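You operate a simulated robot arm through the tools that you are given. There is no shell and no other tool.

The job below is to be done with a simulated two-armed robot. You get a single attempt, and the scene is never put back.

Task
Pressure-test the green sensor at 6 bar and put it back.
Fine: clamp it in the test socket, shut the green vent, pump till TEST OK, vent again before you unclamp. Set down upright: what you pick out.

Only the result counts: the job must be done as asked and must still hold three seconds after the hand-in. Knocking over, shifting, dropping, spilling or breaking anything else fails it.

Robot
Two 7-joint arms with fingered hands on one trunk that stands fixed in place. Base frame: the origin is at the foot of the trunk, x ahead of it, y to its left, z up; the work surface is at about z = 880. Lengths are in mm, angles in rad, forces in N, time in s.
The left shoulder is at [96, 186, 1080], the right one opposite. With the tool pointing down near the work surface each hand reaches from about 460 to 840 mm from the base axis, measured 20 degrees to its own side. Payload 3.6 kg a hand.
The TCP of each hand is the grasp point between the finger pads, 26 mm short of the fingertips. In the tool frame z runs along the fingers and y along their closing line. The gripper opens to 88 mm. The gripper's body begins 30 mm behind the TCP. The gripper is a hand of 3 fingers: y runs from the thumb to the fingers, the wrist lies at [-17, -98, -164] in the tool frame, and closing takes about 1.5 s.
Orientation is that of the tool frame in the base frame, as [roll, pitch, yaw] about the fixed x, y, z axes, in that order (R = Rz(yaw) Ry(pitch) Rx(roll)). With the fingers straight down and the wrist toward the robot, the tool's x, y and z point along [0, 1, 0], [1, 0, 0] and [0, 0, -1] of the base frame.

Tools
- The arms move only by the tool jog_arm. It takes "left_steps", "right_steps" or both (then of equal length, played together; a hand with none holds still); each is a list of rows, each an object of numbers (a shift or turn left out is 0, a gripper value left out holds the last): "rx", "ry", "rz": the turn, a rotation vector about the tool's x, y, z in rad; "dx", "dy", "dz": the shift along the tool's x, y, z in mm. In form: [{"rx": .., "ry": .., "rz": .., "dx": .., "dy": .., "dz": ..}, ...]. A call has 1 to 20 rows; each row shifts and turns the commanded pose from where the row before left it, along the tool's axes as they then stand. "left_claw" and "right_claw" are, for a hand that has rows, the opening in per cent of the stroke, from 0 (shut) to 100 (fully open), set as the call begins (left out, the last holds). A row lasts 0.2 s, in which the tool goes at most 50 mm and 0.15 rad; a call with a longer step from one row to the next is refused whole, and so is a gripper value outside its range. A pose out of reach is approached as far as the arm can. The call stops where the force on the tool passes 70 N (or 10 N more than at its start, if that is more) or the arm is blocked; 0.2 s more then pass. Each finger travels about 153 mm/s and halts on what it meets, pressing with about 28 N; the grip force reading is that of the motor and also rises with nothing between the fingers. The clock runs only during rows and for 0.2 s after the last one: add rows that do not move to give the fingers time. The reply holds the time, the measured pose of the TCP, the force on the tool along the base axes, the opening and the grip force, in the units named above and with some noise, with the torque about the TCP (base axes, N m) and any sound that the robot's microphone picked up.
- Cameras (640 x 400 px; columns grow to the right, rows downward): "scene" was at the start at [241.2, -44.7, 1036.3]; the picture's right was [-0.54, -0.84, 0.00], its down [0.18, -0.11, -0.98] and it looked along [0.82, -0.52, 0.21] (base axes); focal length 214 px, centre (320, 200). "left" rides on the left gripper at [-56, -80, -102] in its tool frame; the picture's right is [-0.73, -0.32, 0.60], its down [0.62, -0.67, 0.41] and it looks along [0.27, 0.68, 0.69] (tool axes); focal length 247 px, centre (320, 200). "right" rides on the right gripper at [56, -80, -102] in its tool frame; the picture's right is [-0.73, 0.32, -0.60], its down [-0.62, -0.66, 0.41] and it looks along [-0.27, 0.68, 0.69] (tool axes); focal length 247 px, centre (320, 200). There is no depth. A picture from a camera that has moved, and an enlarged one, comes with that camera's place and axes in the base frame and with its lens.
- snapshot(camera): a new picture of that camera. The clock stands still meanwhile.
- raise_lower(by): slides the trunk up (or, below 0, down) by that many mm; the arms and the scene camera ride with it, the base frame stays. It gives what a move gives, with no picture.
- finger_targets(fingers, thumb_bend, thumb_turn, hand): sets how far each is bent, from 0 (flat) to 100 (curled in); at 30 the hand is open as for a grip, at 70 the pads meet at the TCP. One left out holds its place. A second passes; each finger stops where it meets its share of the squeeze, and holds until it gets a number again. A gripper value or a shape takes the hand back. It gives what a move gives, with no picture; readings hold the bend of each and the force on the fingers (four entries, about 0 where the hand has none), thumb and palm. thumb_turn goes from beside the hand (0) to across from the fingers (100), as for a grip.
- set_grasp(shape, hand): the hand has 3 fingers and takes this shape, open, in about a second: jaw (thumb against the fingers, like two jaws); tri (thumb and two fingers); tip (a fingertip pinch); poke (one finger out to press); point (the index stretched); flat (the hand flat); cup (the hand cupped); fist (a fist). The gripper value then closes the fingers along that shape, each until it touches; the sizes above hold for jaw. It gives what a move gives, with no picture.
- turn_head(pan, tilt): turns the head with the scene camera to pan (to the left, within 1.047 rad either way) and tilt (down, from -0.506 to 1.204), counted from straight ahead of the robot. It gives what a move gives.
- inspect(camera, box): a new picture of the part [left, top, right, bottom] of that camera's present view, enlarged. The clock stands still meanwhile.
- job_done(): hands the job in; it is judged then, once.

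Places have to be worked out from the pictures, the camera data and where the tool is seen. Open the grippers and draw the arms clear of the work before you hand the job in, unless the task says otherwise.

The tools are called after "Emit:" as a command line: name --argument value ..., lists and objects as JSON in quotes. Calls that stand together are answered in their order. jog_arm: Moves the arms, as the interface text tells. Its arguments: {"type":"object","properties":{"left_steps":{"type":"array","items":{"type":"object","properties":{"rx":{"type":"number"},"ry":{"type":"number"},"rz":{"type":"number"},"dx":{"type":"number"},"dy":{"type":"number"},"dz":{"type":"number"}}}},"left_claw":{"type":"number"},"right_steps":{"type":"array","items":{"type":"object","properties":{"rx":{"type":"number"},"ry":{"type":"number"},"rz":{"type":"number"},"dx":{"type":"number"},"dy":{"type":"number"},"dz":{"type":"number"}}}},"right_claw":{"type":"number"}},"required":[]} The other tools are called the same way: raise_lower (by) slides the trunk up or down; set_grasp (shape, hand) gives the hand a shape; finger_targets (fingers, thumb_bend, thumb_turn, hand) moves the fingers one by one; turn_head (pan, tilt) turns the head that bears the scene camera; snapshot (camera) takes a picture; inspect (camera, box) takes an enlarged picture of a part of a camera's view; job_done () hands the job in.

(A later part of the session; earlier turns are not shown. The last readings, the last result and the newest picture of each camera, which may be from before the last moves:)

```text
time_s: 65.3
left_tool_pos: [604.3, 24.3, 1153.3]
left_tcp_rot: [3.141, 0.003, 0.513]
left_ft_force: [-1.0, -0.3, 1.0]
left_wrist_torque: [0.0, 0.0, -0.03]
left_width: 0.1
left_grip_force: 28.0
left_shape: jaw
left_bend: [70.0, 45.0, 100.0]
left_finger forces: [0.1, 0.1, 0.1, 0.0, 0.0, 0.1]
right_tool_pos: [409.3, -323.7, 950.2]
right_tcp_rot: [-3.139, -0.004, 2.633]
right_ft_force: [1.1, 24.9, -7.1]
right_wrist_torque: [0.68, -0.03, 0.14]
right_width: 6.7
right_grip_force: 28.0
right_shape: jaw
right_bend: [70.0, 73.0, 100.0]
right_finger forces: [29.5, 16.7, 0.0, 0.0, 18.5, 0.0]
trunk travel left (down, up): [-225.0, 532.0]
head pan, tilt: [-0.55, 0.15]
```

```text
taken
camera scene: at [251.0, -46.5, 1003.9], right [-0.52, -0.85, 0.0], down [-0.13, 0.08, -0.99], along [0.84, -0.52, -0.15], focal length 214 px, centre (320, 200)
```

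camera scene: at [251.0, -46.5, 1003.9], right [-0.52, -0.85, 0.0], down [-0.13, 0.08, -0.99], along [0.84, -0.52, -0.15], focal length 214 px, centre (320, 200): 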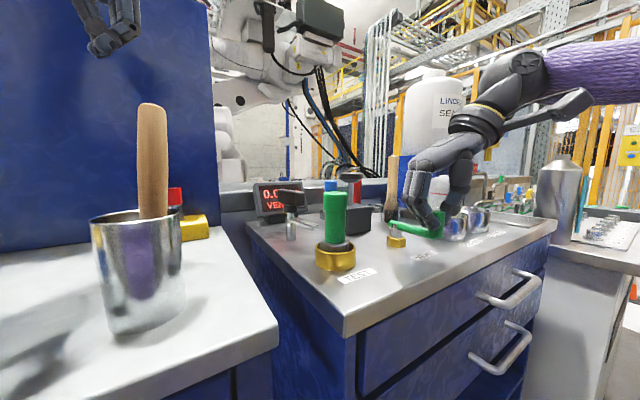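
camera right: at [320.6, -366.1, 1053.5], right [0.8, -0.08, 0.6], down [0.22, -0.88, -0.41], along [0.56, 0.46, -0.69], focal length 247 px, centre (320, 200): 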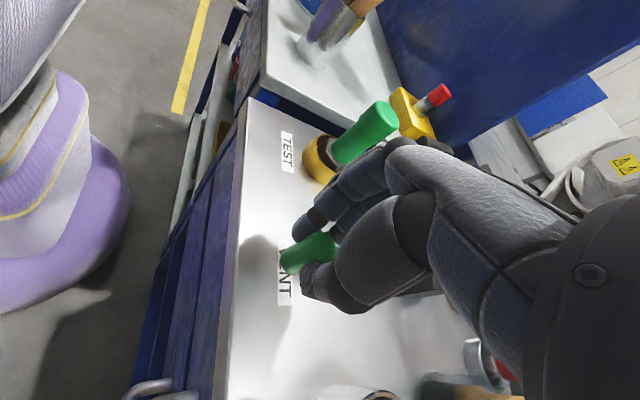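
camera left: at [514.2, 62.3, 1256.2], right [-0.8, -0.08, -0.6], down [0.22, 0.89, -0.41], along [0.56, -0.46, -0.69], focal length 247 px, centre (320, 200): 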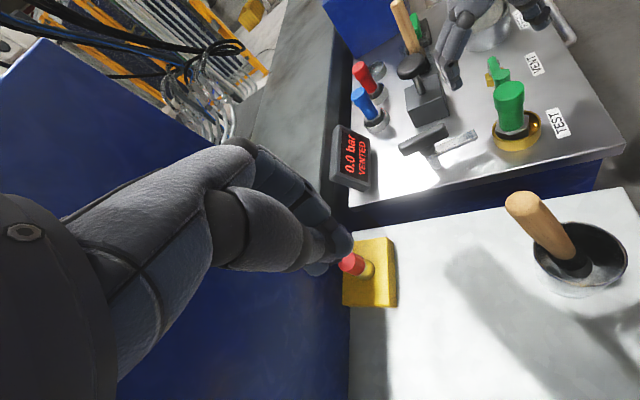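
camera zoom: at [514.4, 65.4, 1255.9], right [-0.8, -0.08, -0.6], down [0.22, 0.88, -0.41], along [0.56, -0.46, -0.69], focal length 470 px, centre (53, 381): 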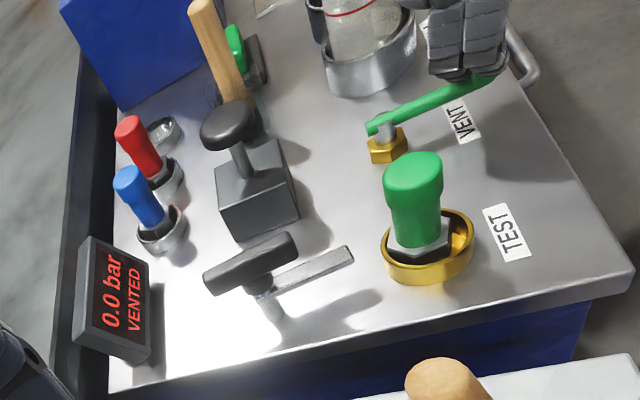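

The lever is against a stop pointing straight back (25 N, no movement). I relieve the force, release the knob and lift the right hand clear, then see whether the lever stays and what the display says.

Emit:
jog_arm --right_steps '[{"dx": 1.2, "dy": 2.5}, {}]'

Emit:
jog_arm --right_steps '[{}, {}, {}, {}, {}, {}]' --right_claw 90

Emit:
jog_arm --right_steps '[{"dz": -15}, {"dz": -20}, {"dz": -25}, {"dz": -25}, {"dz": -25}]'

Emit:
inspect --camera "left" --box '[320, 0, 600, 210]'

Emit:
inspect --camera "scene" --box '[240, 150, 500, 300]'

```text
time_s: 65.9
left_tool_pos: [602.9, 24.2, 1153.9]
left_tcp_rot: [3.141, 0.002, 0.511]
left_ft_force: [0.1, 0.1, -0.3]
left_wrist_torque: [0.03, 0.03, -0.01]
left_width: 0.0
left_grip_force: 27.9
left_shape: jaw
left_bend: [70.0, 45.0, 100.0]
left_finger forces: [0.0, 0.0, 0.1, 0.0, 0.0, 0.0]
right_tool_pos: [409.5, -324.3, 949.6]
right_tcp_rot: [-3.141, 0.0, 2.63]
right_ft_force: [-2.4, 16.7, -6.4]
right_wrist_torque: [0.54, 0.08, 0.1]
right_width: 7.3
right_grip_force: 28.1
right_shape: jaw
right_bend: [70.0, 73.0, 100.0]
right_finger forces: [26.8, 14.0, 0.1, 0.0, 21.6, 0.0]
trunk travel left (down, up): [-225.0, 532.0]
head pan, tilt: [-0.55, 0.15]
```

```text
time_s: 67.3
left_tool_pos: [602.9, 21.1, 1154.3]
left_tcp_rot: [3.142, 0.001, 0.509]
left_ft_force: [-0.1, -0.1, -0.1]
left_wrist_torque: [-0.02, -0.01, -0.02]
left_width: 0.2
left_grip_force: 27.5
left_shape: jaw
left_bend: [70.0, 45.0, 100.0]
left_finger forces: [0.1, 0.1, 0.0, 0.1, 0.0, 0.1]
right_tool_pos: [409.2, -325.1, 950.0]
right_tcp_rot: [-3.141, 0.0, 2.63]
right_ft_force: [1.2, 0.0, 0.1]
right_wrist_torque: [-0.01, -0.03, 0.0]
right_width: 79.1
right_grip_force: 0.1
right_shape: jaw
right_bend: [31.0, 33.0, 98.0]
right_finger forces: [0.0, 0.1, 0.0, 0.1, 0.1, 0.0]
trunk travel left (down, up): [-225.0, 532.0]
head pan, tilt: [-0.55, 0.15]
```

```text
time_s: 68.5
left_tool_pos: [602.6, 21.8, 1153.3]
left_tcp_rot: [-3.141, -0.001, 0.511]
left_ft_force: [-0.9, 0.4, -0.4]
left_wrist_torque: [0.01, 0.0, 0.01]
left_width: 0.0
left_grip_force: 28.4
left_shape: jaw
left_bend: [70.0, 45.0, 100.0]
left_finger forces: [0.0, 0.0, 0.1, 0.0, 0.0, 0.1]
right_tool_pos: [409.6, -324.3, 1061.4]
right_tcp_rot: [3.141, 0.001, 2.631]
right_ft_force: [0.1, -0.2, 0.8]
right_wrist_torque: [0.02, 0.01, 0.03]
right_width: 78.9
right_grip_force: 0.1
right_shape: jaw
right_bend: [31.0, 33.0, 98.0]
right_finger forces: [0.1, 0.1, 0.0, 0.1, 0.2, 0.1]
trunk travel left (down, up): [-225.0, 532.0]
head pan, tilt: [-0.55, 0.15]
```

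```text
1.90 times, centred on (460, 105) of left
camera zoom: at [513.7, 62.7, 1256.5], right [-0.8, -0.08, -0.6], down [0.22, 0.88, -0.41], along [0.56, -0.46, -0.69], focal length 470 px, centre (53, 381)
```

zoom: 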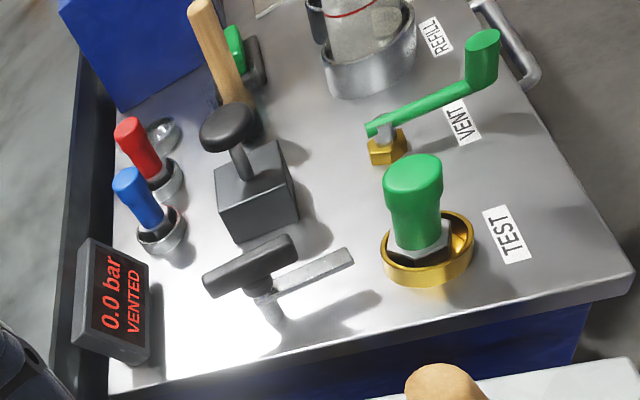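

```text
2.46 times, centred on (370, 225) of scene
camera zoom: at [250.4, -48.7, 1003.9], right [-0.52, -0.85, 0.0], down [-0.13, 0.08, -0.99], along [0.84, -0.52, -0.15], focal length 528 px, centre (197, 138)
```

zoom: 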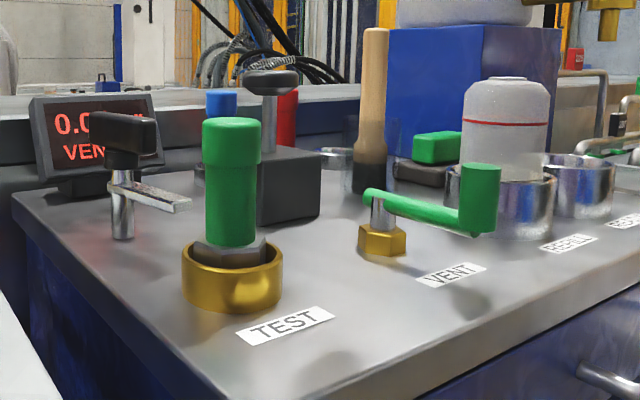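

The lever stays pointing back over the VENT label; the display doesn't distinguish at 0 bar, so a first pump stroke will tell. Pump knob top triangulates to [571,-315,992]; I rotate the right hand back, close it, and move above the knob.

Emit:
jog_arm --right_steps '[{"rz": 0.133, "dz": -7}, {"rz": 0.133, "dz": -7}, {"rz": 0.133, "dz": -7}, {"rz": 0.133}, {"rz": 0.133}, {"rz": 0.133}, {"dx": -6.5, "dy": 32.3}, {"dx": -6.5, "dy": 32.3}, {"dx": -6.5, "dy": 32.3}, {"dx": -6.5, "dy": 32.3}, {"dx": -6.5, "dy": 32.3}]' --right_claw 0

Emit:
snapshot --camera "right"

Emit:
snapshot --camera "left"

Emit:
snapshot --camera "scene"

```text
time_s: 70.9
left_tool_pos: [604.1, 22.2, 1153.9]
left_tcp_rot: [-3.142, 0.003, 0.51]
left_ft_force: [-0.6, -0.9, -0.7]
left_wrist_torque: [0.03, 0.02, 0.02]
left_width: 0.2
left_grip_force: 28.5
left_shape: jaw
left_bend: [70.0, 45.0, 100.0]
left_finger forces: [0.1, 0.0, 0.1, 0.1, 0.0, 0.1]
right_tool_pos: [573.2, -314.9, 1080.9]
right_tcp_rot: [-3.141, 0.002, 1.831]
right_ft_force: [0.1, 0.1, 0.1]
right_wrist_torque: [0.01, 0.02, 0.02]
right_width: 0.0
right_grip_force: 28.3
right_shape: jaw
right_bend: [70.0, 45.0, 100.0]
right_finger forces: [0.0, 0.0, 0.0, 0.0, 0.0, 0.0]
trunk travel left (down, up): [-225.0, 532.0]
head pan, tilt: [-0.55, 0.15]
```

```text
taken
camera right: at [481.5, -280.7, 1183.9], right [0.5, -0.63, 0.6], down [-0.48, -0.77, -0.41], along [0.72, -0.08, -0.69], focal length 247 px, centre (320, 200)
```

right: 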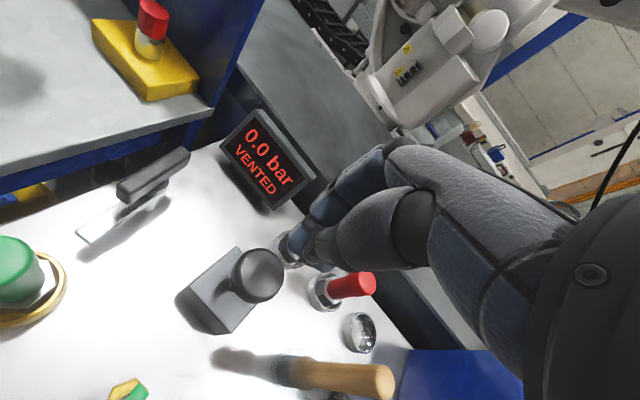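

```text
taken
camera left: at [514.7, 62.5, 1255.9], right [-0.8, -0.08, -0.6], down [0.22, 0.88, -0.41], along [0.56, -0.46, -0.69], focal length 247 px, centre (320, 200)
```

left: 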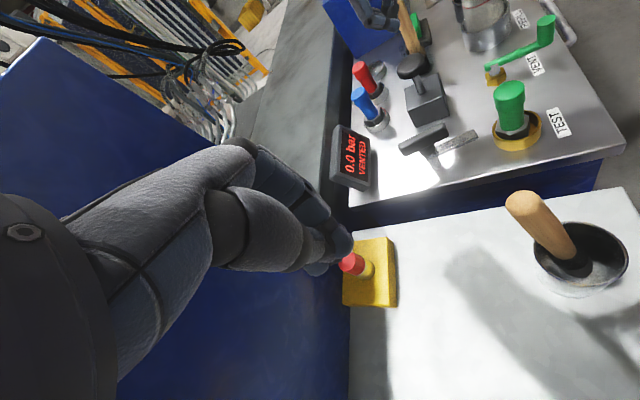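

```text
taken
camera scene: at [251.1, -48.7, 1003.7], right [-0.52, -0.85, 0.0], down [-0.13, 0.08, -0.99], along [0.84, -0.52, -0.15], focal length 214 px, centre (320, 200)
```

scene: 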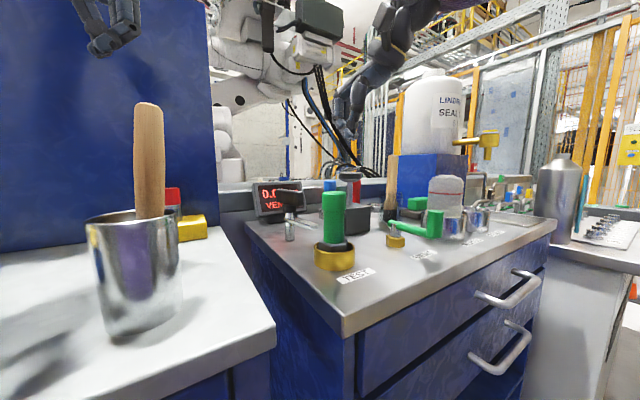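

The pump knob is right under the closed fingertips (knob ≈[573,-313]) and the display is visible in the right camera. I lower to just above the knob.

Emit:
jog_arm --right_steps '[{"dz": 20}, {"dz": 20}, {"dz": 14}]'

Emit:
snapshot --camera "right"

Emit:
inspect --camera "scene" --box '[260, 110, 440, 240]'

```text
time_s: 71.7
left_tool_pos: [604.2, 21.9, 1153.5]
left_tcp_rot: [3.141, 0.0, 0.508]
left_ft_force: [0.6, 0.3, 1.4]
left_wrist_torque: [0.0, 0.0, -0.01]
left_width: 0.0
left_grip_force: 28.1
left_shape: jaw
left_bend: [70.0, 45.0, 100.0]
left_finger forces: [0.1, 0.1, 0.0, 0.0, 0.0, 0.0]
right_tool_pos: [574.0, -313.9, 1025.9]
right_tcp_rot: [-3.141, 0.001, 1.832]
right_ft_force: [-0.6, -0.4, -0.3]
right_wrist_torque: [0.0, 0.01, -0.02]
right_width: 0.0
right_grip_force: 28.1
right_shape: jaw
right_bend: [70.0, 45.0, 100.0]
right_finger forces: [0.0, 0.0, 0.1, 0.0, 0.0, 0.0]
trunk travel left (down, up): [-225.0, 532.0]
head pan, tilt: [-0.55, 0.15]
```

```text
taken
camera right: at [481.7, -280.4, 1129.7], right [0.5, -0.63, 0.6], down [-0.48, -0.77, -0.41], along [0.72, -0.08, -0.69], focal length 247 px, centre (320, 200)
```

right: 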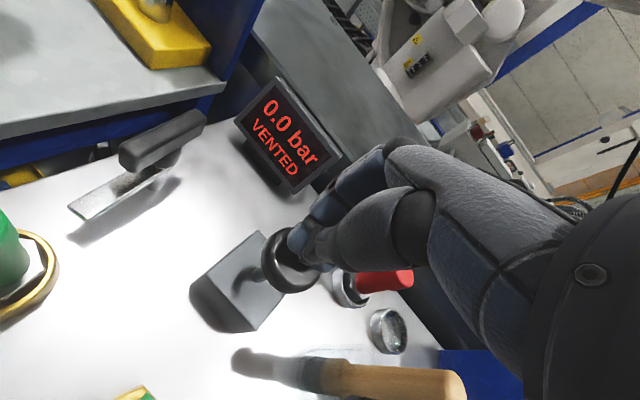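

```text
3.08 times, centred on (350, 175) of scene
camera zoom: at [250.7, -48.9, 1003.8], right [-0.52, -0.85, 0.0], down [-0.13, 0.08, -0.99], along [0.84, -0.52, -0.15], focal length 660 px, centre (228, 277)
```

zoom: 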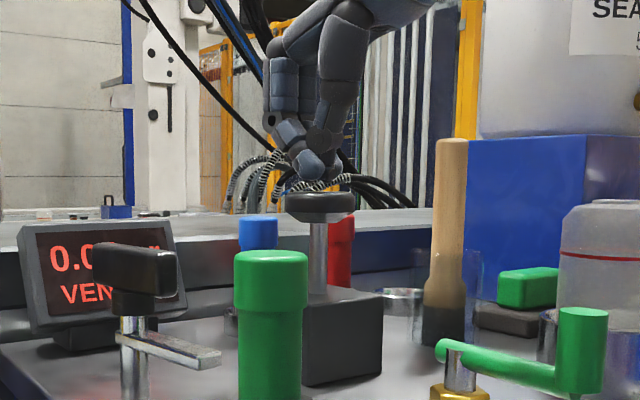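

The fingertips are just above the knob centre. I press down in small rows to feel the plunger.

Emit:
jog_arm --right_steps '[{"dz": 4}, {"dz": 4}, {"dz": 4}, {"dz": 4}]'

Emit:
snapshot --camera "right"

```text
time_s: 72.7
left_tool_pos: [602.7, 22.6, 1153.4]
left_tcp_rot: [3.14, 0.0, 0.51]
left_ft_force: [0.5, -0.5, -0.6]
left_wrist_torque: [0.02, -0.04, 0.05]
left_width: 0.0
left_grip_force: 28.0
left_shape: jaw
left_bend: [70.0, 45.0, 100.0]
left_finger forces: [0.0, 0.0, 0.0, 0.0, 0.0, 0.0]
right_tool_pos: [573.9, -314.1, 1011.7]
right_tcp_rot: [3.139, 0.001, 1.833]
right_ft_force: [1.1, 0.7, 3.8]
right_wrist_torque: [0.0, -0.03, 0.01]
right_width: 0.1
right_grip_force: 28.0
right_shape: jaw
right_bend: [70.0, 45.0, 100.0]
right_finger forces: [0.0, 0.0, 0.0, 0.0, 0.0, 0.0]
trunk travel left (down, up): [-225.0, 532.0]
head pan, tilt: [-0.55, 0.15]
```

```text
taken
camera right: at [481.6, -280.0, 1114.2], right [0.5, -0.63, 0.6], down [-0.48, -0.77, -0.41], along [0.72, -0.08, -0.69], focal length 247 px, centre (320, 200)
```

right: 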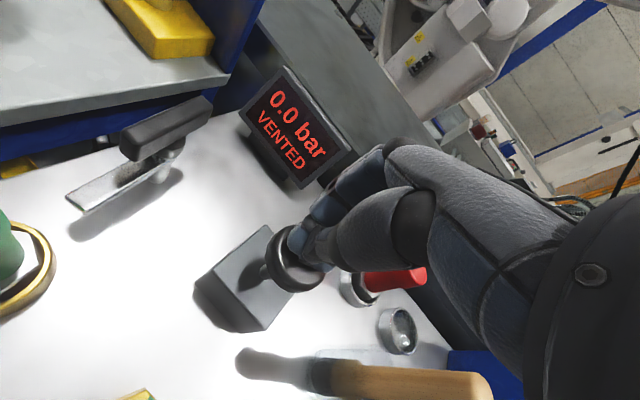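

Light contact (4 N) with the plunger. I press on, 5 mm per row, up to about 25 mm more.

Emit:
jog_arm --right_steps '[{"dz": 5}, {"dz": 5}, {"dz": 5}]'

Emit:
inspect --camera "right" --box '[180, 50, 400, 340]'

```text
time_s: 73.5
left_tool_pos: [604.1, 22.2, 1153.3]
left_tcp_rot: [-3.14, -0.001, 0.51]
left_ft_force: [0.6, -0.1, -0.6]
left_wrist_torque: [0.0, -0.01, 0.01]
left_width: 0.1
left_grip_force: 27.8
left_shape: jaw
left_bend: [70.0, 45.0, 100.0]
left_finger forces: [0.0, 0.0, 0.0, 0.0, 0.1, 0.1]
right_tool_pos: [573.6, -314.6, 997.1]
right_tcp_rot: [3.14, 0.0, 1.831]
right_ft_force: [1.8, 0.5, 6.5]
right_wrist_torque: [0.03, -0.07, -0.02]
right_width: 0.1
right_grip_force: 28.0
right_shape: jaw
right_bend: [70.0, 45.0, 100.0]
right_finger forces: [0.0, 0.1, 0.1, 0.0, 0.0, 0.0]
trunk travel left (down, up): [-225.0, 532.0]
head pan, tilt: [-0.55, 0.15]
```

```text
1.38 times, centred on (290, 195) of right
camera zoom: at [481.4, -280.0, 1099.4], right [0.5, -0.63, 0.6], down [-0.48, -0.77, -0.41], along [0.72, -0.08, -0.69], focal length 341 px, centre (361, 207)
```

zoom: 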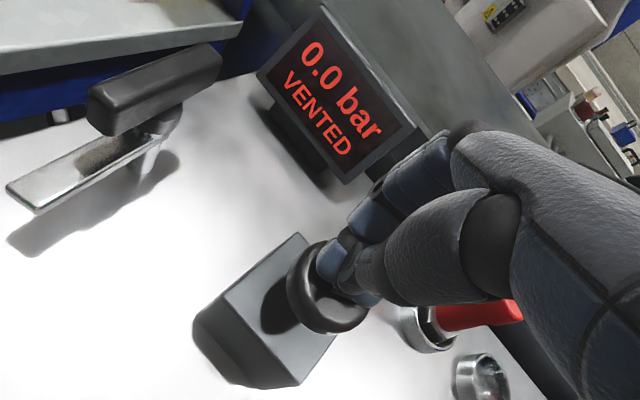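

The plunger goes down on a light spring (6.5 N) but still 0.0 bar. I continue the stroke to the bottom.

Emit:
jog_arm --right_steps '[{"dz": 4}, {"dz": 4}, {"dz": 4}]'

Emit:
inspect --camera "right" --box '[180, 50, 400, 340]'

```text
time_s: 74.3
left_tool_pos: [602.2, 22.4, 1154.6]
left_tcp_rot: [-3.141, 0.0, 0.51]
left_ft_force: [0.6, -0.4, -0.1]
left_wrist_torque: [-0.03, 0.02, 0.01]
left_width: 0.1
left_grip_force: 27.7
left_shape: jaw
left_bend: [70.0, 45.0, 100.0]
left_finger forces: [0.0, 0.0, 0.0, 0.1, 0.0, 0.0]
right_tool_pos: [574.5, -314.9, 985.0]
right_tcp_rot: [3.14, 0.0, 1.831]
right_ft_force: [2.3, -0.4, 9.2]
right_wrist_torque: [-0.04, -0.11, 0.01]
right_width: 0.0
right_grip_force: 27.5
right_shape: jaw
right_bend: [70.0, 45.0, 100.0]
right_finger forces: [0.0, 0.0, 0.0, 0.0, 0.0, 0.0]
trunk travel left (down, up): [-225.0, 532.0]
head pan, tilt: [-0.55, 0.15]
heard: click
```

```text
1.38 times, centred on (290, 195) of right
camera zoom: at [481.5, -279.9, 1087.8], right [0.5, -0.63, 0.6], down [-0.48, -0.77, -0.41], along [0.72, -0.08, -0.69], focal length 341 px, centre (361, 207)
```

zoom: 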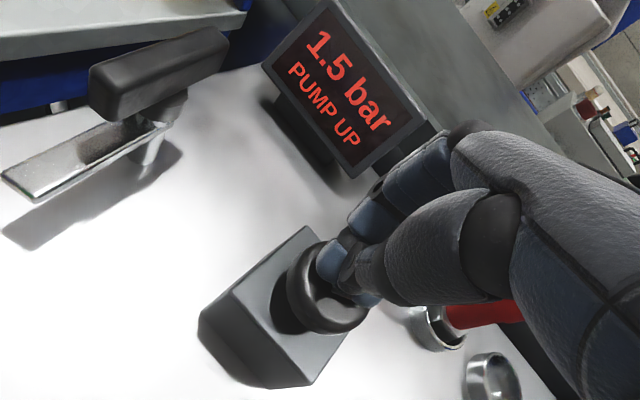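

A click, and the display shows 1.5 bar PUMP UP — so the vent is shut and the clamp holds. I let the plunger up fully and look before the second stroke.

Emit:
jog_arm --right_steps '[{"dz": -10}, {"dz": -10}, {"dz": -10}, {"dz": -10}, {}]'

Emit:
inspect --camera "right" --box '[180, 50, 400, 340]'

```text
time_s: 75.5
left_tool_pos: [603.5, 21.6, 1153.3]
left_tcp_rot: [3.142, -0.001, 0.508]
left_ft_force: [0.5, 1.0, -0.4]
left_wrist_torque: [0.02, -0.01, -0.02]
left_width: 0.0
left_grip_force: 28.0
left_shape: jaw
left_bend: [70.0, 45.0, 100.0]
left_finger forces: [0.0, 0.0, 0.0, 0.0, 0.0, 0.1]
right_tool_pos: [574.4, -314.8, 1023.9]
right_tcp_rot: [-3.14, 0.0, 1.834]
right_ft_force: [0.2, 0.0, 0.4]
right_wrist_torque: [0.01, 0.02, 0.02]
right_width: 0.0
right_grip_force: 27.7
right_shape: jaw
right_bend: [70.0, 45.0, 100.0]
right_finger forces: [0.0, 0.0, 0.0, 0.0, 0.0, 0.1]
trunk travel left (down, up): [-225.0, 532.0]
head pan, tilt: [-0.55, 0.15]
```

```text
1.38 times, centred on (290, 195) of right
camera zoom: at [481.5, -279.9, 1126.5], right [0.5, -0.63, 0.6], down [-0.48, -0.77, -0.41], along [0.72, -0.08, -0.69], focal length 341 px, centre (361, 207)
```

zoom: 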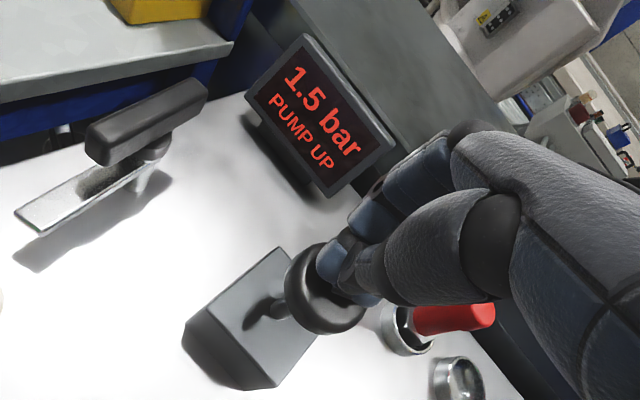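

The plunger is back up and the pressure holds at 1.5 bar. Second stroke: down 39 mm and up again.

Emit:
jog_arm --right_steps '[{"dz": 10}, {"dz": 10}, {"dz": 8}, {"dz": 6}, {"dz": 5}, {"dz": -10}, {"dz": -10}, {"dz": -10}, {"dz": -9}, {}]'

Emit:
inspect --camera "right" --box '[180, 50, 400, 340]'

```text
time_s: 77.7
left_tool_pos: [603.0, 20.5, 1153.4]
left_tcp_rot: [-3.141, -0.001, 0.511]
left_ft_force: [1.0, -0.2, 0.9]
left_wrist_torque: [-0.03, -0.03, -0.03]
left_width: 0.0
left_grip_force: 27.8
left_shape: jaw
left_bend: [70.0, 45.0, 100.0]
left_finger forces: [0.0, 0.0, 0.0, 0.1, 0.0, 0.0]
right_tool_pos: [573.7, -314.9, 1026.0]
right_tcp_rot: [-3.14, -0.001, 1.832]
right_ft_force: [-0.5, -0.3, -1.2]
right_wrist_torque: [-0.02, 0.0, 0.03]
right_width: 0.0
right_grip_force: 28.1
right_shape: jaw
right_bend: [70.0, 45.0, 100.0]
right_finger forces: [0.0, 0.0, 0.1, 0.0, 0.0, 0.1]
trunk travel left (down, up): [-225.0, 532.0]
head pan, tilt: [-0.55, 0.15]
heard: click
```

```text
1.38 times, centred on (290, 195) of right
camera zoom: at [481.6, -280.2, 1126.7], right [0.5, -0.63, 0.6], down [-0.48, -0.77, -0.41], along [0.72, -0.08, -0.69], focal length 341 px, centre (361, 207)
```

zoom: 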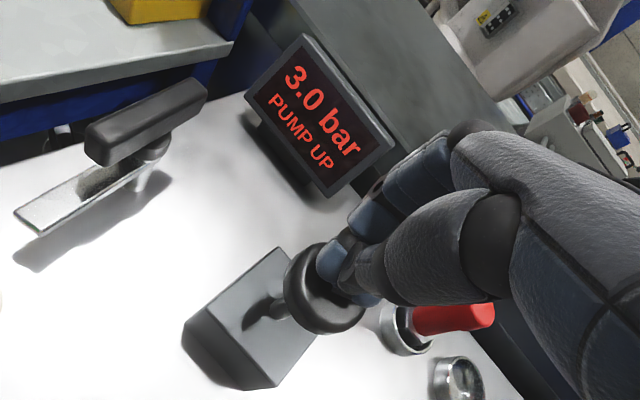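

One click, 3.0 bar. Third stroke, same motion.

Emit:
jog_arm --right_steps '[{"dz": 10}, {"dz": 10}, {"dz": 8}, {"dz": 6}, {"dz": 5}, {"dz": -10}, {"dz": -10}, {"dz": -10}, {"dz": -9}, {}]'

Emit:
inspect --camera "right" --box '[180, 50, 400, 340]'

```text
time_s: 79.9
left_tool_pos: [603.5, 21.5, 1153.7]
left_tcp_rot: [-3.142, 0.001, 0.51]
left_ft_force: [-0.6, -0.2, 0.6]
left_wrist_torque: [0.02, 0.0, 0.01]
left_width: 0.0
left_grip_force: 28.1
left_shape: jaw
left_bend: [70.0, 45.0, 100.0]
left_finger forces: [0.1, 0.0, 0.1, 0.0, 0.1, 0.0]
right_tool_pos: [574.5, -313.6, 1023.3]
right_tcp_rot: [-3.14, 0.0, 1.833]
right_ft_force: [0.3, 0.5, -0.6]
right_wrist_torque: [0.03, 0.01, 0.0]
right_width: 0.4
right_grip_force: 27.8
right_shape: jaw
right_bend: [70.0, 45.0, 100.0]
right_finger forces: [0.1, 0.0, 0.0, 0.1, 0.1, 0.0]
trunk travel left (down, up): [-225.0, 532.0]
head pan, tilt: [-0.55, 0.15]
heard: click
```

```text
1.38 times, centred on (290, 195) of right
camera zoom: at [481.8, -280.0, 1126.8], right [0.5, -0.63, 0.6], down [-0.48, -0.77, -0.41], along [0.72, -0.08, -0.69], focal length 341 px, centre (361, 207)
```

zoom: 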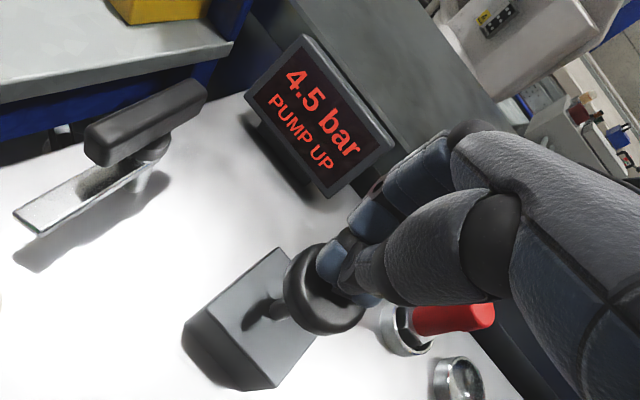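

4.5 bar now. Fourth stroke should bring it to 6 bar; same motion, one stroke only.

Emit:
jog_arm --right_steps '[{"dz": 10}, {"dz": 10}, {"dz": 8}, {"dz": 6}, {"dz": 5}, {"dz": -10}, {"dz": -10}, {"dz": -10}, {"dz": -9}, {}]'

Emit:
inspect --camera "right" --box '[180, 50, 400, 340]'

```text
time_s: 82.1
left_tool_pos: [602.8, 22.2, 1152.8]
left_tcp_rot: [3.14, 0.0, 0.51]
left_ft_force: [-1.1, -1.2, -0.4]
left_wrist_torque: [-0.01, 0.02, 0.0]
left_width: 0.0
left_grip_force: 27.9
left_shape: jaw
left_bend: [70.0, 45.0, 100.0]
left_finger forces: [0.1, 0.0, 0.0, 0.1, 0.0, 0.0]
right_tool_pos: [572.9, -314.8, 1023.6]
right_tcp_rot: [-3.139, 0.0, 1.834]
right_ft_force: [-0.4, 0.7, 0.4]
right_wrist_torque: [-0.03, 0.04, -0.02]
right_width: 0.1
right_grip_force: 27.9
right_shape: jaw
right_bend: [70.0, 45.0, 100.0]
right_finger forces: [0.0, 0.0, 0.0, 0.0, 0.0, 0.1]
trunk travel left (down, up): [-225.0, 532.0]
head pan, tilt: [-0.55, 0.15]
heard: click
```

```text
1.38 times, centred on (290, 195) of right
camera zoom: at [481.2, -280.1, 1126.7], right [0.5, -0.63, 0.6], down [-0.48, -0.77, -0.41], along [0.72, -0.08, -0.69], focal length 341 px, centre (361, 207)
```

zoom: 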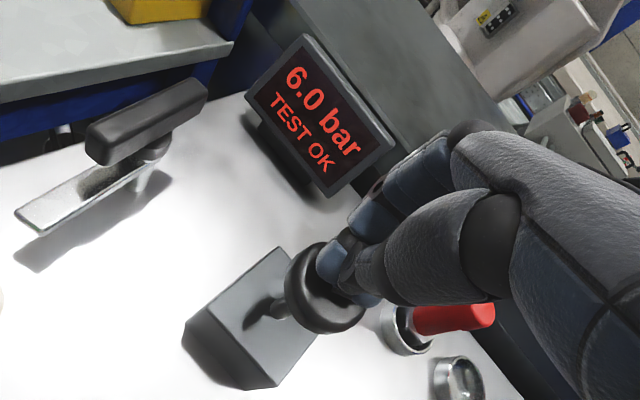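

6.0 bar TEST OK. Now I vent: raise the right hand off the pump and return to above the lever knob at the pose where I released it ([409,-325], yaw 2.63), opening the hand.

Emit:
jog_arm --right_steps '[{"dz": -20}, {"dz": -20}, {"dz": -17}, {"dx": 6.5, "dy": -32.3}, {"dx": 6.5, "dy": -32.3}, {"dx": 6.5, "dy": -32.3}, {"dx": 6.5, "dy": -32.3}, {"dx": 6.5, "dy": -32.3}, {"rz": -0.133}, {"rz": -0.133}, {"rz": -0.133}, {"rz": -0.133}, {"rz": -0.133}, {"rz": -0.133}, {}]'

Emit:
jog_arm --right_steps '[{}, {}, {}, {}, {}, {}]' --right_claw 90

Emit:
snapshot --camera "right"

Emit:
inspect --camera "left" --box '[320, 0, 600, 210]'

```text
time_s: 85.3
left_tool_pos: [602.8, 21.9, 1153.2]
left_tcp_rot: [3.141, 0.0, 0.51]
left_ft_force: [0.0, 0.4, 0.0]
left_wrist_torque: [0.03, 0.02, 0.01]
left_width: 0.1
left_grip_force: 28.2
left_shape: jaw
left_bend: [70.0, 45.0, 100.0]
left_finger forces: [0.0, 0.0, 0.0, 0.0, 0.1, 0.0]
right_tool_pos: [409.7, -325.2, 1080.7]
right_tcp_rot: [3.141, -0.001, 2.633]
right_ft_force: [0.1, 0.0, 0.1]
right_wrist_torque: [-0.01, -0.01, 0.03]
right_width: 0.0
right_grip_force: 28.1
right_shape: jaw
right_bend: [70.0, 45.0, 100.0]
right_finger forces: [0.0, 0.1, 0.1, 0.0, 0.1, 0.0]
trunk travel left (down, up): [-225.0, 532.0]
head pan, tilt: [-0.55, 0.15]
```

```text
time_s: 86.7
left_tool_pos: [602.3, 21.3, 1154.0]
left_tcp_rot: [3.141, 0.0, 0.51]
left_ft_force: [0.3, -0.8, 0.0]
left_wrist_torque: [-0.01, 0.01, -0.02]
left_width: 0.0
left_grip_force: 28.1
left_shape: jaw
left_bend: [70.0, 45.0, 100.0]
left_finger forces: [0.1, 0.0, 0.1, 0.0, 0.0, 0.0]
right_tool_pos: [409.0, -325.2, 1080.3]
right_tcp_rot: [-3.141, 0.001, 2.63]
right_ft_force: [-0.1, 0.9, 0.1]
right_wrist_torque: [-0.02, -0.04, -0.01]
right_width: 79.4
right_grip_force: 0.0
right_shape: jaw
right_bend: [31.0, 33.0, 98.0]
right_finger forces: [0.1, 0.0, 0.0, 0.1, 0.1, 0.0]
trunk travel left (down, up): [-225.0, 532.0]
head pan, tilt: [-0.55, 0.15]
```

```text
taken
camera right: at [320.6, -366.4, 1183.8], right [0.8, -0.08, 0.6], down [0.22, -0.89, -0.41], along [0.56, 0.46, -0.69], focal length 247 px, centre (320, 200)
```

right: 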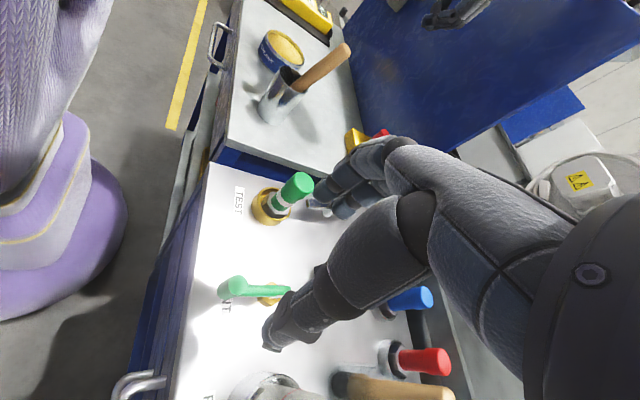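

```text
1.90 times, centred on (460, 105) of left
camera zoom: at [513.9, 62.4, 1256.4], right [-0.8, -0.08, -0.6], down [0.22, 0.88, -0.41], along [0.56, -0.46, -0.69], focal length 470 px, centre (53, 381)
```

zoom: 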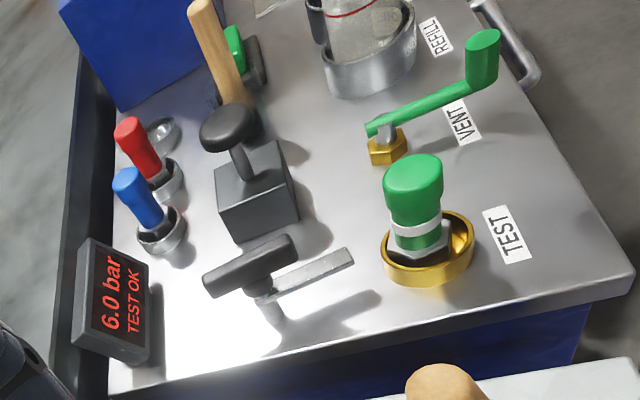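

The sensor now carries a white "tested" band and the display reads TEST OK. I lower straight back around the vent knob and grip it.

Emit:
jog_arm --right_steps '[{"dz": 25}, {"dz": 25}, {"dz": 25}, {"dz": 25}, {"dz": 15}, {"dz": 15}]'

Emit:
jog_arm --right_steps '[{}, {}, {}, {}, {}, {}, {}, {}]' --right_claw 0

Emit:
snapshot --camera "right"

```text
time_s: 88.1
left_tool_pos: [603.0, 21.7, 1154.0]
left_tcp_rot: [3.141, 0.0, 0.509]
left_ft_force: [-0.4, 0.0, 0.2]
left_wrist_torque: [0.0, 0.0, -0.01]
left_width: 0.0
left_grip_force: 28.1
left_shape: jaw
left_bend: [70.0, 45.0, 100.0]
left_finger forces: [0.1, 0.0, 0.0, 0.0, 0.1, 0.1]
right_tool_pos: [409.6, -324.8, 951.3]
right_tcp_rot: [3.141, -0.003, 2.631]
right_ft_force: [0.7, -0.1, 0.2]
right_wrist_torque: [-0.04, -0.04, 0.02]
right_width: 79.1
right_grip_force: 0.0
right_shape: jaw
right_bend: [31.0, 33.0, 98.0]
right_finger forces: [0.0, 0.1, 0.1, 0.0, 0.0, 0.0]
trunk travel left (down, up): [-225.0, 532.0]
head pan, tilt: [-0.55, 0.15]
```

```text
time_s: 89.9
left_tool_pos: [603.1, 22.3, 1152.9]
left_tcp_rot: [3.141, -0.002, 0.509]
left_ft_force: [-0.4, -0.3, 0.1]
left_wrist_torque: [0.01, -0.01, -0.01]
left_width: 0.0
left_grip_force: 28.1
left_shape: jaw
left_bend: [70.0, 45.0, 100.0]
left_finger forces: [0.0, 0.0, 0.0, 0.1, 0.0, 0.0]
right_tool_pos: [409.4, -324.8, 950.9]
right_tcp_rot: [3.141, -0.002, 2.63]
right_ft_force: [-2.4, 3.2, -3.9]
right_wrist_torque: [0.09, 0.06, -0.07]
right_width: 8.5
right_grip_force: 28.1
right_shape: jaw
right_bend: [68.0, 74.0, 100.0]
right_finger forces: [18.8, 8.6, 0.1, 0.1, 24.8, 0.0]
trunk travel left (down, up): [-225.0, 532.0]
head pan, tilt: [-0.55, 0.15]
```

```text
taken
camera right: at [320.2, -365.9, 1054.3], right [0.8, -0.08, 0.6], down [0.22, -0.89, -0.41], along [0.56, 0.46, -0.69], focal length 247 px, centre (320, 200)
```

right: 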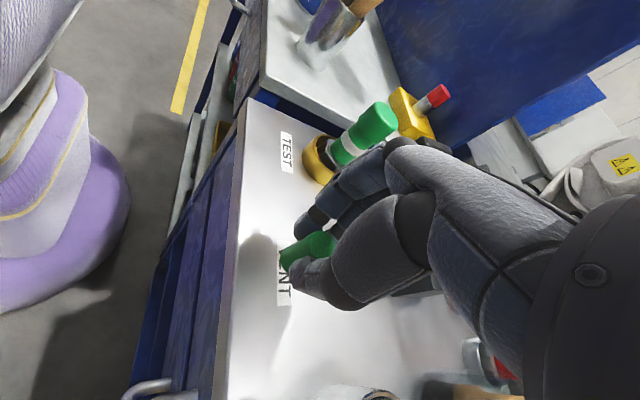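

The knob is gripped again. I swing the lever back along the arc toward its original (vent open) position, checking after the first few steps.

Emit:
jog_arm --right_steps '[{"dx": 2.9, "dy": 5.4, "rz": 0.05}, {"dx": 2.64, "dy": 5.55, "rz": 0.05}, {"dx": 2.36, "dy": 5.7, "rz": 0.05}, {"dx": 2.08, "dy": 5.8, "rz": 0.05}, {"dx": 1.79, "dy": 5.9, "rz": 0.05}]'

Emit:
inspect --camera "left" --box '[320, 0, 600, 210]'

```text
time_s: 91.1
left_tool_pos: [602.1, 21.4, 1152.8]
left_tcp_rot: [3.14, 0.001, 0.508]
left_ft_force: [0.5, -0.5, 0.6]
left_wrist_torque: [0.04, 0.02, -0.01]
left_width: 0.1
left_grip_force: 28.9
left_shape: jaw
left_bend: [70.0, 45.0, 100.0]
left_finger forces: [0.0, 0.1, 0.1, 0.1, 0.0, 0.1]
right_tool_pos: [415.5, -295.5, 950.8]
right_tcp_rot: [3.14, 0.0, 2.38]
right_ft_force: [0.3, -5.3, -0.4]
right_wrist_torque: [-0.08, -0.04, -0.17]
right_width: 8.5
right_grip_force: 28.3
right_shape: jaw
right_bend: [68.0, 74.0, 100.0]
right_finger forces: [18.2, 8.5, 0.1, 0.0, 27.4, 0.1]
trunk travel left (down, up): [-225.0, 532.0]
head pan, tilt: [-0.55, 0.15]
```

```text
1.90 times, centred on (460, 105) of left
camera zoom: at [514.2, 61.9, 1256.3], right [-0.8, -0.08, -0.6], down [0.22, 0.89, -0.41], along [0.56, -0.46, -0.69], focal length 470 px, centre (53, 381)
```

zoom: 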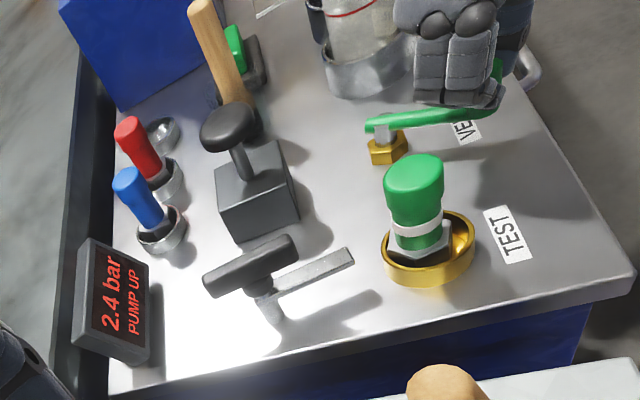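

It is venting (2.4 bar and falling). I continue swinging the lever back to its open position.

Emit:
jog_arm --right_steps '[{"dx": 1.5, "dy": 6.0, "rz": 0.05}, {"dx": 1.2, "dy": 6.07, "rz": 0.05}, {"dx": 0.9, "dy": 6.13, "rz": 0.05}, {"dx": 0.58, "dy": 6.17, "rz": 0.05}, {"dx": 0.28, "dy": 6.19, "rz": 0.05}, {"dx": -0.03, "dy": 6.2, "rz": 0.05}]'

Emit:
jog_arm --right_steps '[{"dx": -0.34, "dy": 6.2, "rz": 0.05}, {"dx": -0.65, "dy": 6.18, "rz": 0.05}, {"dx": -0.95, "dy": 6.15, "rz": 0.05}, {"dx": -1.26, "dy": 6.1, "rz": 0.05}]'

Emit:
inspect --camera "left" --box '[320, 0, 600, 210]'

```text
time_s: 92.5
left_tool_pos: [603.6, 20.7, 1153.6]
left_tcp_rot: [-3.139, -0.001, 0.509]
left_ft_force: [0.4, 0.3, -0.6]
left_wrist_torque: [0.01, 0.0, 0.01]
left_width: 0.0
left_grip_force: 28.6
left_shape: jaw
left_bend: [70.0, 45.0, 100.0]
left_finger forces: [0.1, 0.0, 0.1, 0.0, 0.0, 0.0]
right_tool_pos: [441.3, -269.6, 951.2]
right_tcp_rot: [-3.142, -0.001, 2.077]
right_ft_force: [1.4, -9.6, 3.2]
right_wrist_torque: [-0.22, 0.02, -0.19]
right_width: 8.7
right_grip_force: 27.4
right_shape: jaw
right_bend: [69.0, 74.0, 99.0]
right_finger forces: [17.0, 15.7, 0.1, 0.0, 28.1, 0.0]
trunk travel left (down, up): [-225.0, 532.0]
head pan, tilt: [-0.55, 0.15]
```

```text
time_s: 93.5
left_tool_pos: [603.2, 20.2, 1154.1]
left_tcp_rot: [-3.139, 0.002, 0.51]
left_ft_force: [0.2, -0.2, 0.3]
left_wrist_torque: [0.01, 0.01, 0.01]
left_width: 0.0
left_grip_force: 28.2
left_shape: jaw
left_bend: [70.0, 45.0, 100.0]
left_finger forces: [0.0, 0.0, 0.1, 0.0, 0.0, 0.1]
right_tool_pos: [464.3, -262.7, 951.5]
right_tcp_rot: [-3.141, 0.001, 1.879]
right_ft_force: [-1.8, -12.3, 3.0]
right_wrist_torque: [-0.26, 0.12, -0.16]
right_width: 8.8
right_grip_force: 28.1
right_shape: jaw
right_bend: [71.0, 74.0, 98.0]
right_finger forces: [14.9, 18.5, 0.0, 0.1, 28.6, 0.0]
trunk travel left (down, up): [-225.0, 532.0]
head pan, tilt: [-0.55, 0.15]
```

```text
1.90 times, centred on (460, 105) of left
camera zoom: at [513.4, 60.9, 1256.7], right [-0.8, -0.08, -0.6], down [0.22, 0.89, -0.41], along [0.56, -0.46, -0.69], focal length 470 px, centre (53, 381)
```

zoom: 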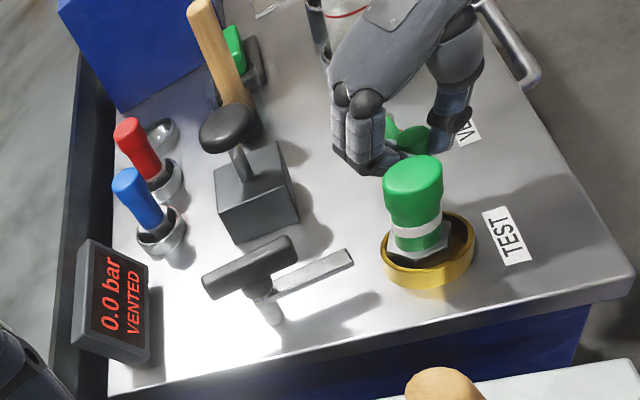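

0.0 bar VENTED. A −12 N pull in y says my arc is slightly too wide; I finish the last ~10 mm to the original lever position with a small inward correction.

Emit:
jog_arm --right_steps '[{"dx": -2.0, "dy": -0.6}, {"dx": -1.8, "dy": 4.5, "rz": 0.02}, {"dx": -1.8, "dy": 4.5, "rz": 0.02}]'

Emit:
inspect --camera "left" --box '[320, 0, 600, 210]'

```text
time_s: 94.3
left_tool_pos: [601.7, 21.9, 1154.4]
left_tcp_rot: [-3.14, -0.001, 0.512]
left_ft_force: [0.0, 0.7, 0.7]
left_wrist_torque: [0.05, 0.01, -0.02]
left_width: 0.2
left_grip_force: 28.5
left_shape: jaw
left_bend: [70.0, 45.0, 100.0]
left_finger forces: [0.0, 0.1, 0.1, 0.0, 0.1, 0.0]
right_tool_pos: [473.3, -262.7, 950.3]
right_tcp_rot: [-3.141, -0.001, 1.843]
right_ft_force: [-5.6, 3.9, -4.6]
right_wrist_torque: [-0.02, 0.1, -0.12]
right_width: 8.6
right_grip_force: 28.4
right_shape: jaw
right_bend: [71.0, 74.0, 97.0]
right_finger forces: [18.1, 7.5, 0.0, 0.0, 28.1, 0.0]
trunk travel left (down, up): [-225.0, 532.0]
head pan, tilt: [-0.55, 0.15]
```

```text
1.90 times, centred on (460, 105) of left
camera zoom: at [513.2, 63.0, 1256.6], right [-0.8, -0.08, -0.6], down [0.22, 0.88, -0.41], along [0.56, -0.46, -0.69], focal length 470 px, centre (53, 381)
```

zoom: 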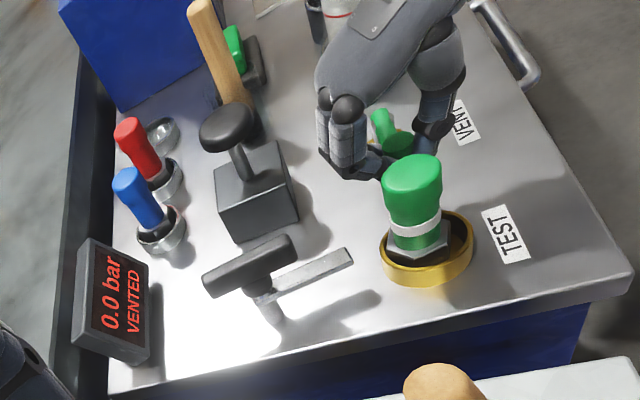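

The vent is open and pressure is 0.0. I nudge the last 2 mm to the lever's original stop, then release the knob and lift off.

Emit:
jog_arm --right_steps '[{"dx": -0.5, "dy": 2.0}, {}]'

Emit:
jog_arm --right_steps '[{}, {}, {}, {}, {}, {}]' --right_claw 90

Emit:
jog_arm --right_steps '[{"dz": -10}, {"dz": -20}, {"dz": -25}, {"dz": -25}, {"dz": -25}, {"dz": -25}, {"dz": -25}, {"dz": -25}, {"dz": -20}]'

Emit:
inspect --camera "left" --box '[320, 0, 600, 210]'

```text
time_s: 94.9
left_tool_pos: [601.4, 23.0, 1153.5]
left_tcp_rot: [3.141, -0.001, 0.51]
left_ft_force: [-0.3, 0.0, 0.5]
left_wrist_torque: [0.0, 0.0, 0.03]
left_width: 0.0
left_grip_force: 28.2
left_shape: jaw
left_bend: [70.0, 45.0, 100.0]
left_finger forces: [0.0, 0.0, 0.0, 0.0, 0.1, 0.0]
right_tool_pos: [475.5, -261.6, 951.0]
right_tcp_rot: [-3.141, 0.0, 1.843]
right_ft_force: [-13.2, 7.8, -4.7]
right_wrist_torque: [0.04, 0.3, -0.07]
right_width: 8.6
right_grip_force: 28.0
right_shape: jaw
right_bend: [71.0, 74.0, 97.0]
right_finger forces: [17.6, 3.9, 0.1, 0.1, 32.0, 0.0]
trunk travel left (down, up): [-225.0, 532.0]
head pan, tilt: [-0.55, 0.15]
```

```text
time_s: 96.3
left_tool_pos: [603.2, 21.8, 1154.2]
left_tcp_rot: [-3.14, 0.0, 0.509]
left_ft_force: [-1.4, 1.0, -0.5]
left_wrist_torque: [0.01, -0.03, 0.01]
left_width: 0.0
left_grip_force: 27.9
left_shape: jaw
left_bend: [70.0, 45.0, 100.0]
left_finger forces: [0.1, 0.0, 0.0, 0.0, 0.0, 0.1]
right_tool_pos: [477.2, -263.1, 951.3]
right_tcp_rot: [-3.141, -0.001, 1.842]
right_ft_force: [0.4, -0.5, -0.1]
right_wrist_torque: [-0.01, 0.01, 0.02]
right_width: 79.1
right_grip_force: 0.1
right_shape: jaw
right_bend: [31.0, 33.0, 98.0]
right_finger forces: [0.1, 0.1, 0.0, 0.0, 0.0, 0.0]
trunk travel left (down, up): [-225.0, 532.0]
head pan, tilt: [-0.55, 0.15]
```

```text
time_s: 98.3
left_tool_pos: [603.2, 22.4, 1153.8]
left_tcp_rot: [3.14, -0.001, 0.51]
left_ft_force: [-0.6, 0.0, 0.3]
left_wrist_torque: [-0.02, 0.01, 0.0]
left_width: 0.0
left_grip_force: 27.9
left_shape: jaw
left_bend: [70.0, 45.0, 100.0]
left_finger forces: [0.1, 0.1, 0.0, 0.0, 0.0, 0.0]
right_tool_pos: [475.9, -263.4, 1151.9]
right_tcp_rot: [-3.141, -0.001, 1.843]
right_ft_force: [0.5, -0.1, 0.1]
right_wrist_torque: [-0.01, 0.01, 0.0]
right_width: 79.1
right_grip_force: 0.0
right_shape: jaw
right_bend: [31.0, 33.0, 98.0]
right_finger forces: [0.0, 0.0, 0.0, 0.0, 0.0, 0.0]
trunk travel left (down, up): [-225.0, 532.0]
head pan, tilt: [-0.55, 0.15]
```

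```text
1.90 times, centred on (460, 105) of left
camera zoom: at [513.8, 62.6, 1256.4], right [-0.8, -0.08, -0.6], down [0.22, 0.88, -0.41], along [0.56, -0.46, -0.69], focal length 470 px, centre (53, 381)
```

zoom: 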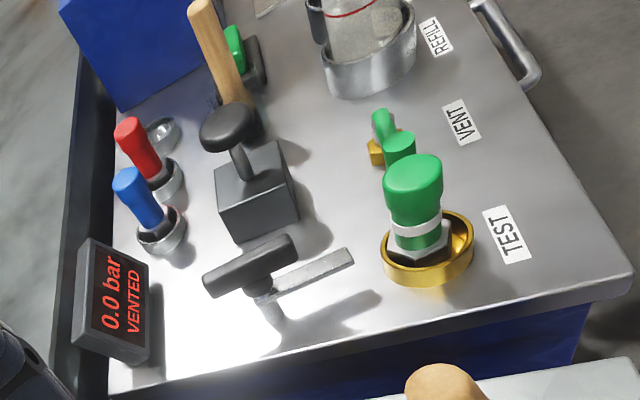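

Everything is vented and the lever is back as found. Now I unclamp: the left hand opens, yaws to ≈0.4 and moves above the clamp handle.

Emit:
jog_arm --left_steps '[{"rz": 0.055}, {"rz": 0.055}, {"dx": -18.1, "dy": 31.8, "dz": 24}, {"dx": -18.1, "dy": 31.8, "dz": 24}, {"dx": -18.1, "dy": 31.8, "dz": 24}, {"dx": -18.1, "dy": 31.8, "dz": 24}, {"dx": -18.1, "dy": 31.8, "dz": 24}, {"dx": -18.1, "dy": 31.8, "dz": 24}]' --left_claw 100

Emit:
snapshot --camera "left"

Emit:
snapshot --camera "right"

```text
time_s: 100.1
left_tool_pos: [576.7, -195.6, 1008.8]
left_tcp_rot: [3.141, -0.001, 0.402]
left_ft_force: [-0.1, -0.1, -0.1]
left_wrist_torque: [0.0, 0.01, -0.01]
left_width: 88.0
left_grip_force: 0.0
left_shape: jaw
left_bend: [30.0, 30.0, 98.0]
left_finger forces: [0.1, 0.0, 0.1, 0.0, 0.0, 0.0]
right_tool_pos: [475.2, -263.7, 1151.5]
right_tcp_rot: [-3.141, 0.001, 1.842]
right_ft_force: [-0.1, -0.4, 0.2]
right_wrist_torque: [0.01, -0.01, 0.01]
right_width: 79.1
right_grip_force: 0.1
right_shape: jaw
right_bend: [31.0, 33.0, 98.0]
right_finger forces: [0.0, 0.0, 0.0, 0.0, 0.0, 0.0]
trunk travel left (down, up): [-225.0, 532.0]
head pan, tilt: [-0.55, 0.15]
```

```text
taken
camera left: at [492.6, -146.2, 1111.6], right [-0.8, 0.01, -0.6], down [0.31, 0.86, -0.41], along [0.51, -0.52, -0.69], focal length 247 px, centre (320, 200)
```

left: 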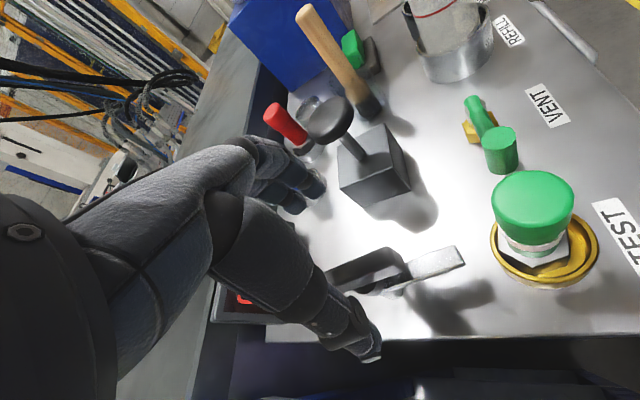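

```text
taken
camera right: at [383.6, -230.3, 1254.3], right [0.5, -0.62, 0.6], down [-0.47, -0.78, -0.41], along [0.72, -0.08, -0.69], focal length 247 px, centre (320, 200)
```

right: 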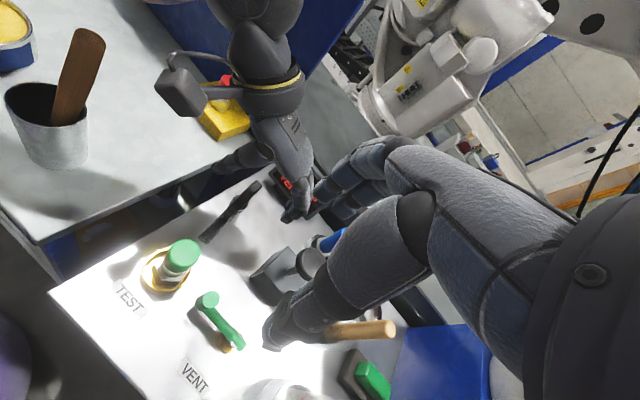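

The left hand is over the handle; the right hand is rather close, so I first move the right hand back to its earlier watch position at y≈−408.

Emit:
jog_arm --right_steps '[{"dx": -35, "dy": -9}, {"dx": -35, "dy": -9}, {"dx": -35, "dy": -9}, {"dx": -35, "dy": -9}]'

Emit:
inspect --camera "right" --box '[30, 50, 290, 230]'

```text
time_s: 101.1
left_tool_pos: [576.0, -196.6, 1008.5]
left_tcp_rot: [3.141, 0.0, 0.403]
left_ft_force: [0.5, -0.1, -0.5]
left_wrist_torque: [0.0, 0.01, 0.02]
left_width: 87.8
left_grip_force: 0.0
left_shape: jaw
left_bend: [30.0, 30.0, 98.0]
left_finger forces: [0.1, 0.1, 0.0, 0.0, 0.0, 0.1]
right_tool_pos: [479.3, -408.6, 1151.4]
right_tcp_rot: [3.141, 0.0, 1.841]
right_ft_force: [-0.4, -0.1, 0.2]
right_wrist_torque: [0.03, 0.02, 0.02]
right_width: 78.9
right_grip_force: 0.1
right_shape: jaw
right_bend: [31.0, 33.0, 98.0]
right_finger forces: [0.0, 0.0, 0.0, 0.0, 0.0, 0.0]
trunk travel left (down, up): [-225.0, 532.0]
head pan, tilt: [-0.55, 0.15]
```

```text
2.22 times, centred on (160, 140) of right
camera zoom: at [386.9, -375.5, 1254.2], right [0.5, -0.62, 0.6], down [-0.47, -0.78, -0.41], along [0.72, -0.08, -0.69], focal length 549 px, centre (676, 333)
```

zoom: 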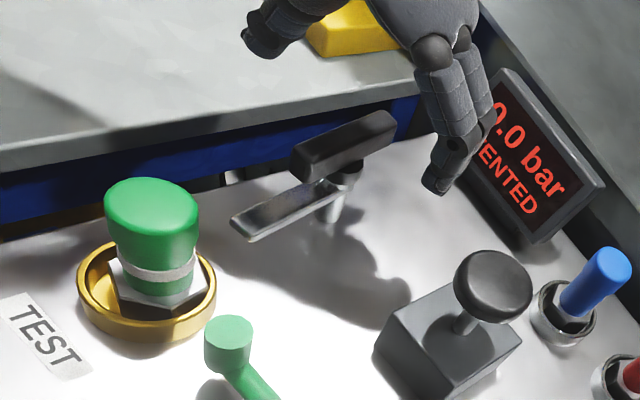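

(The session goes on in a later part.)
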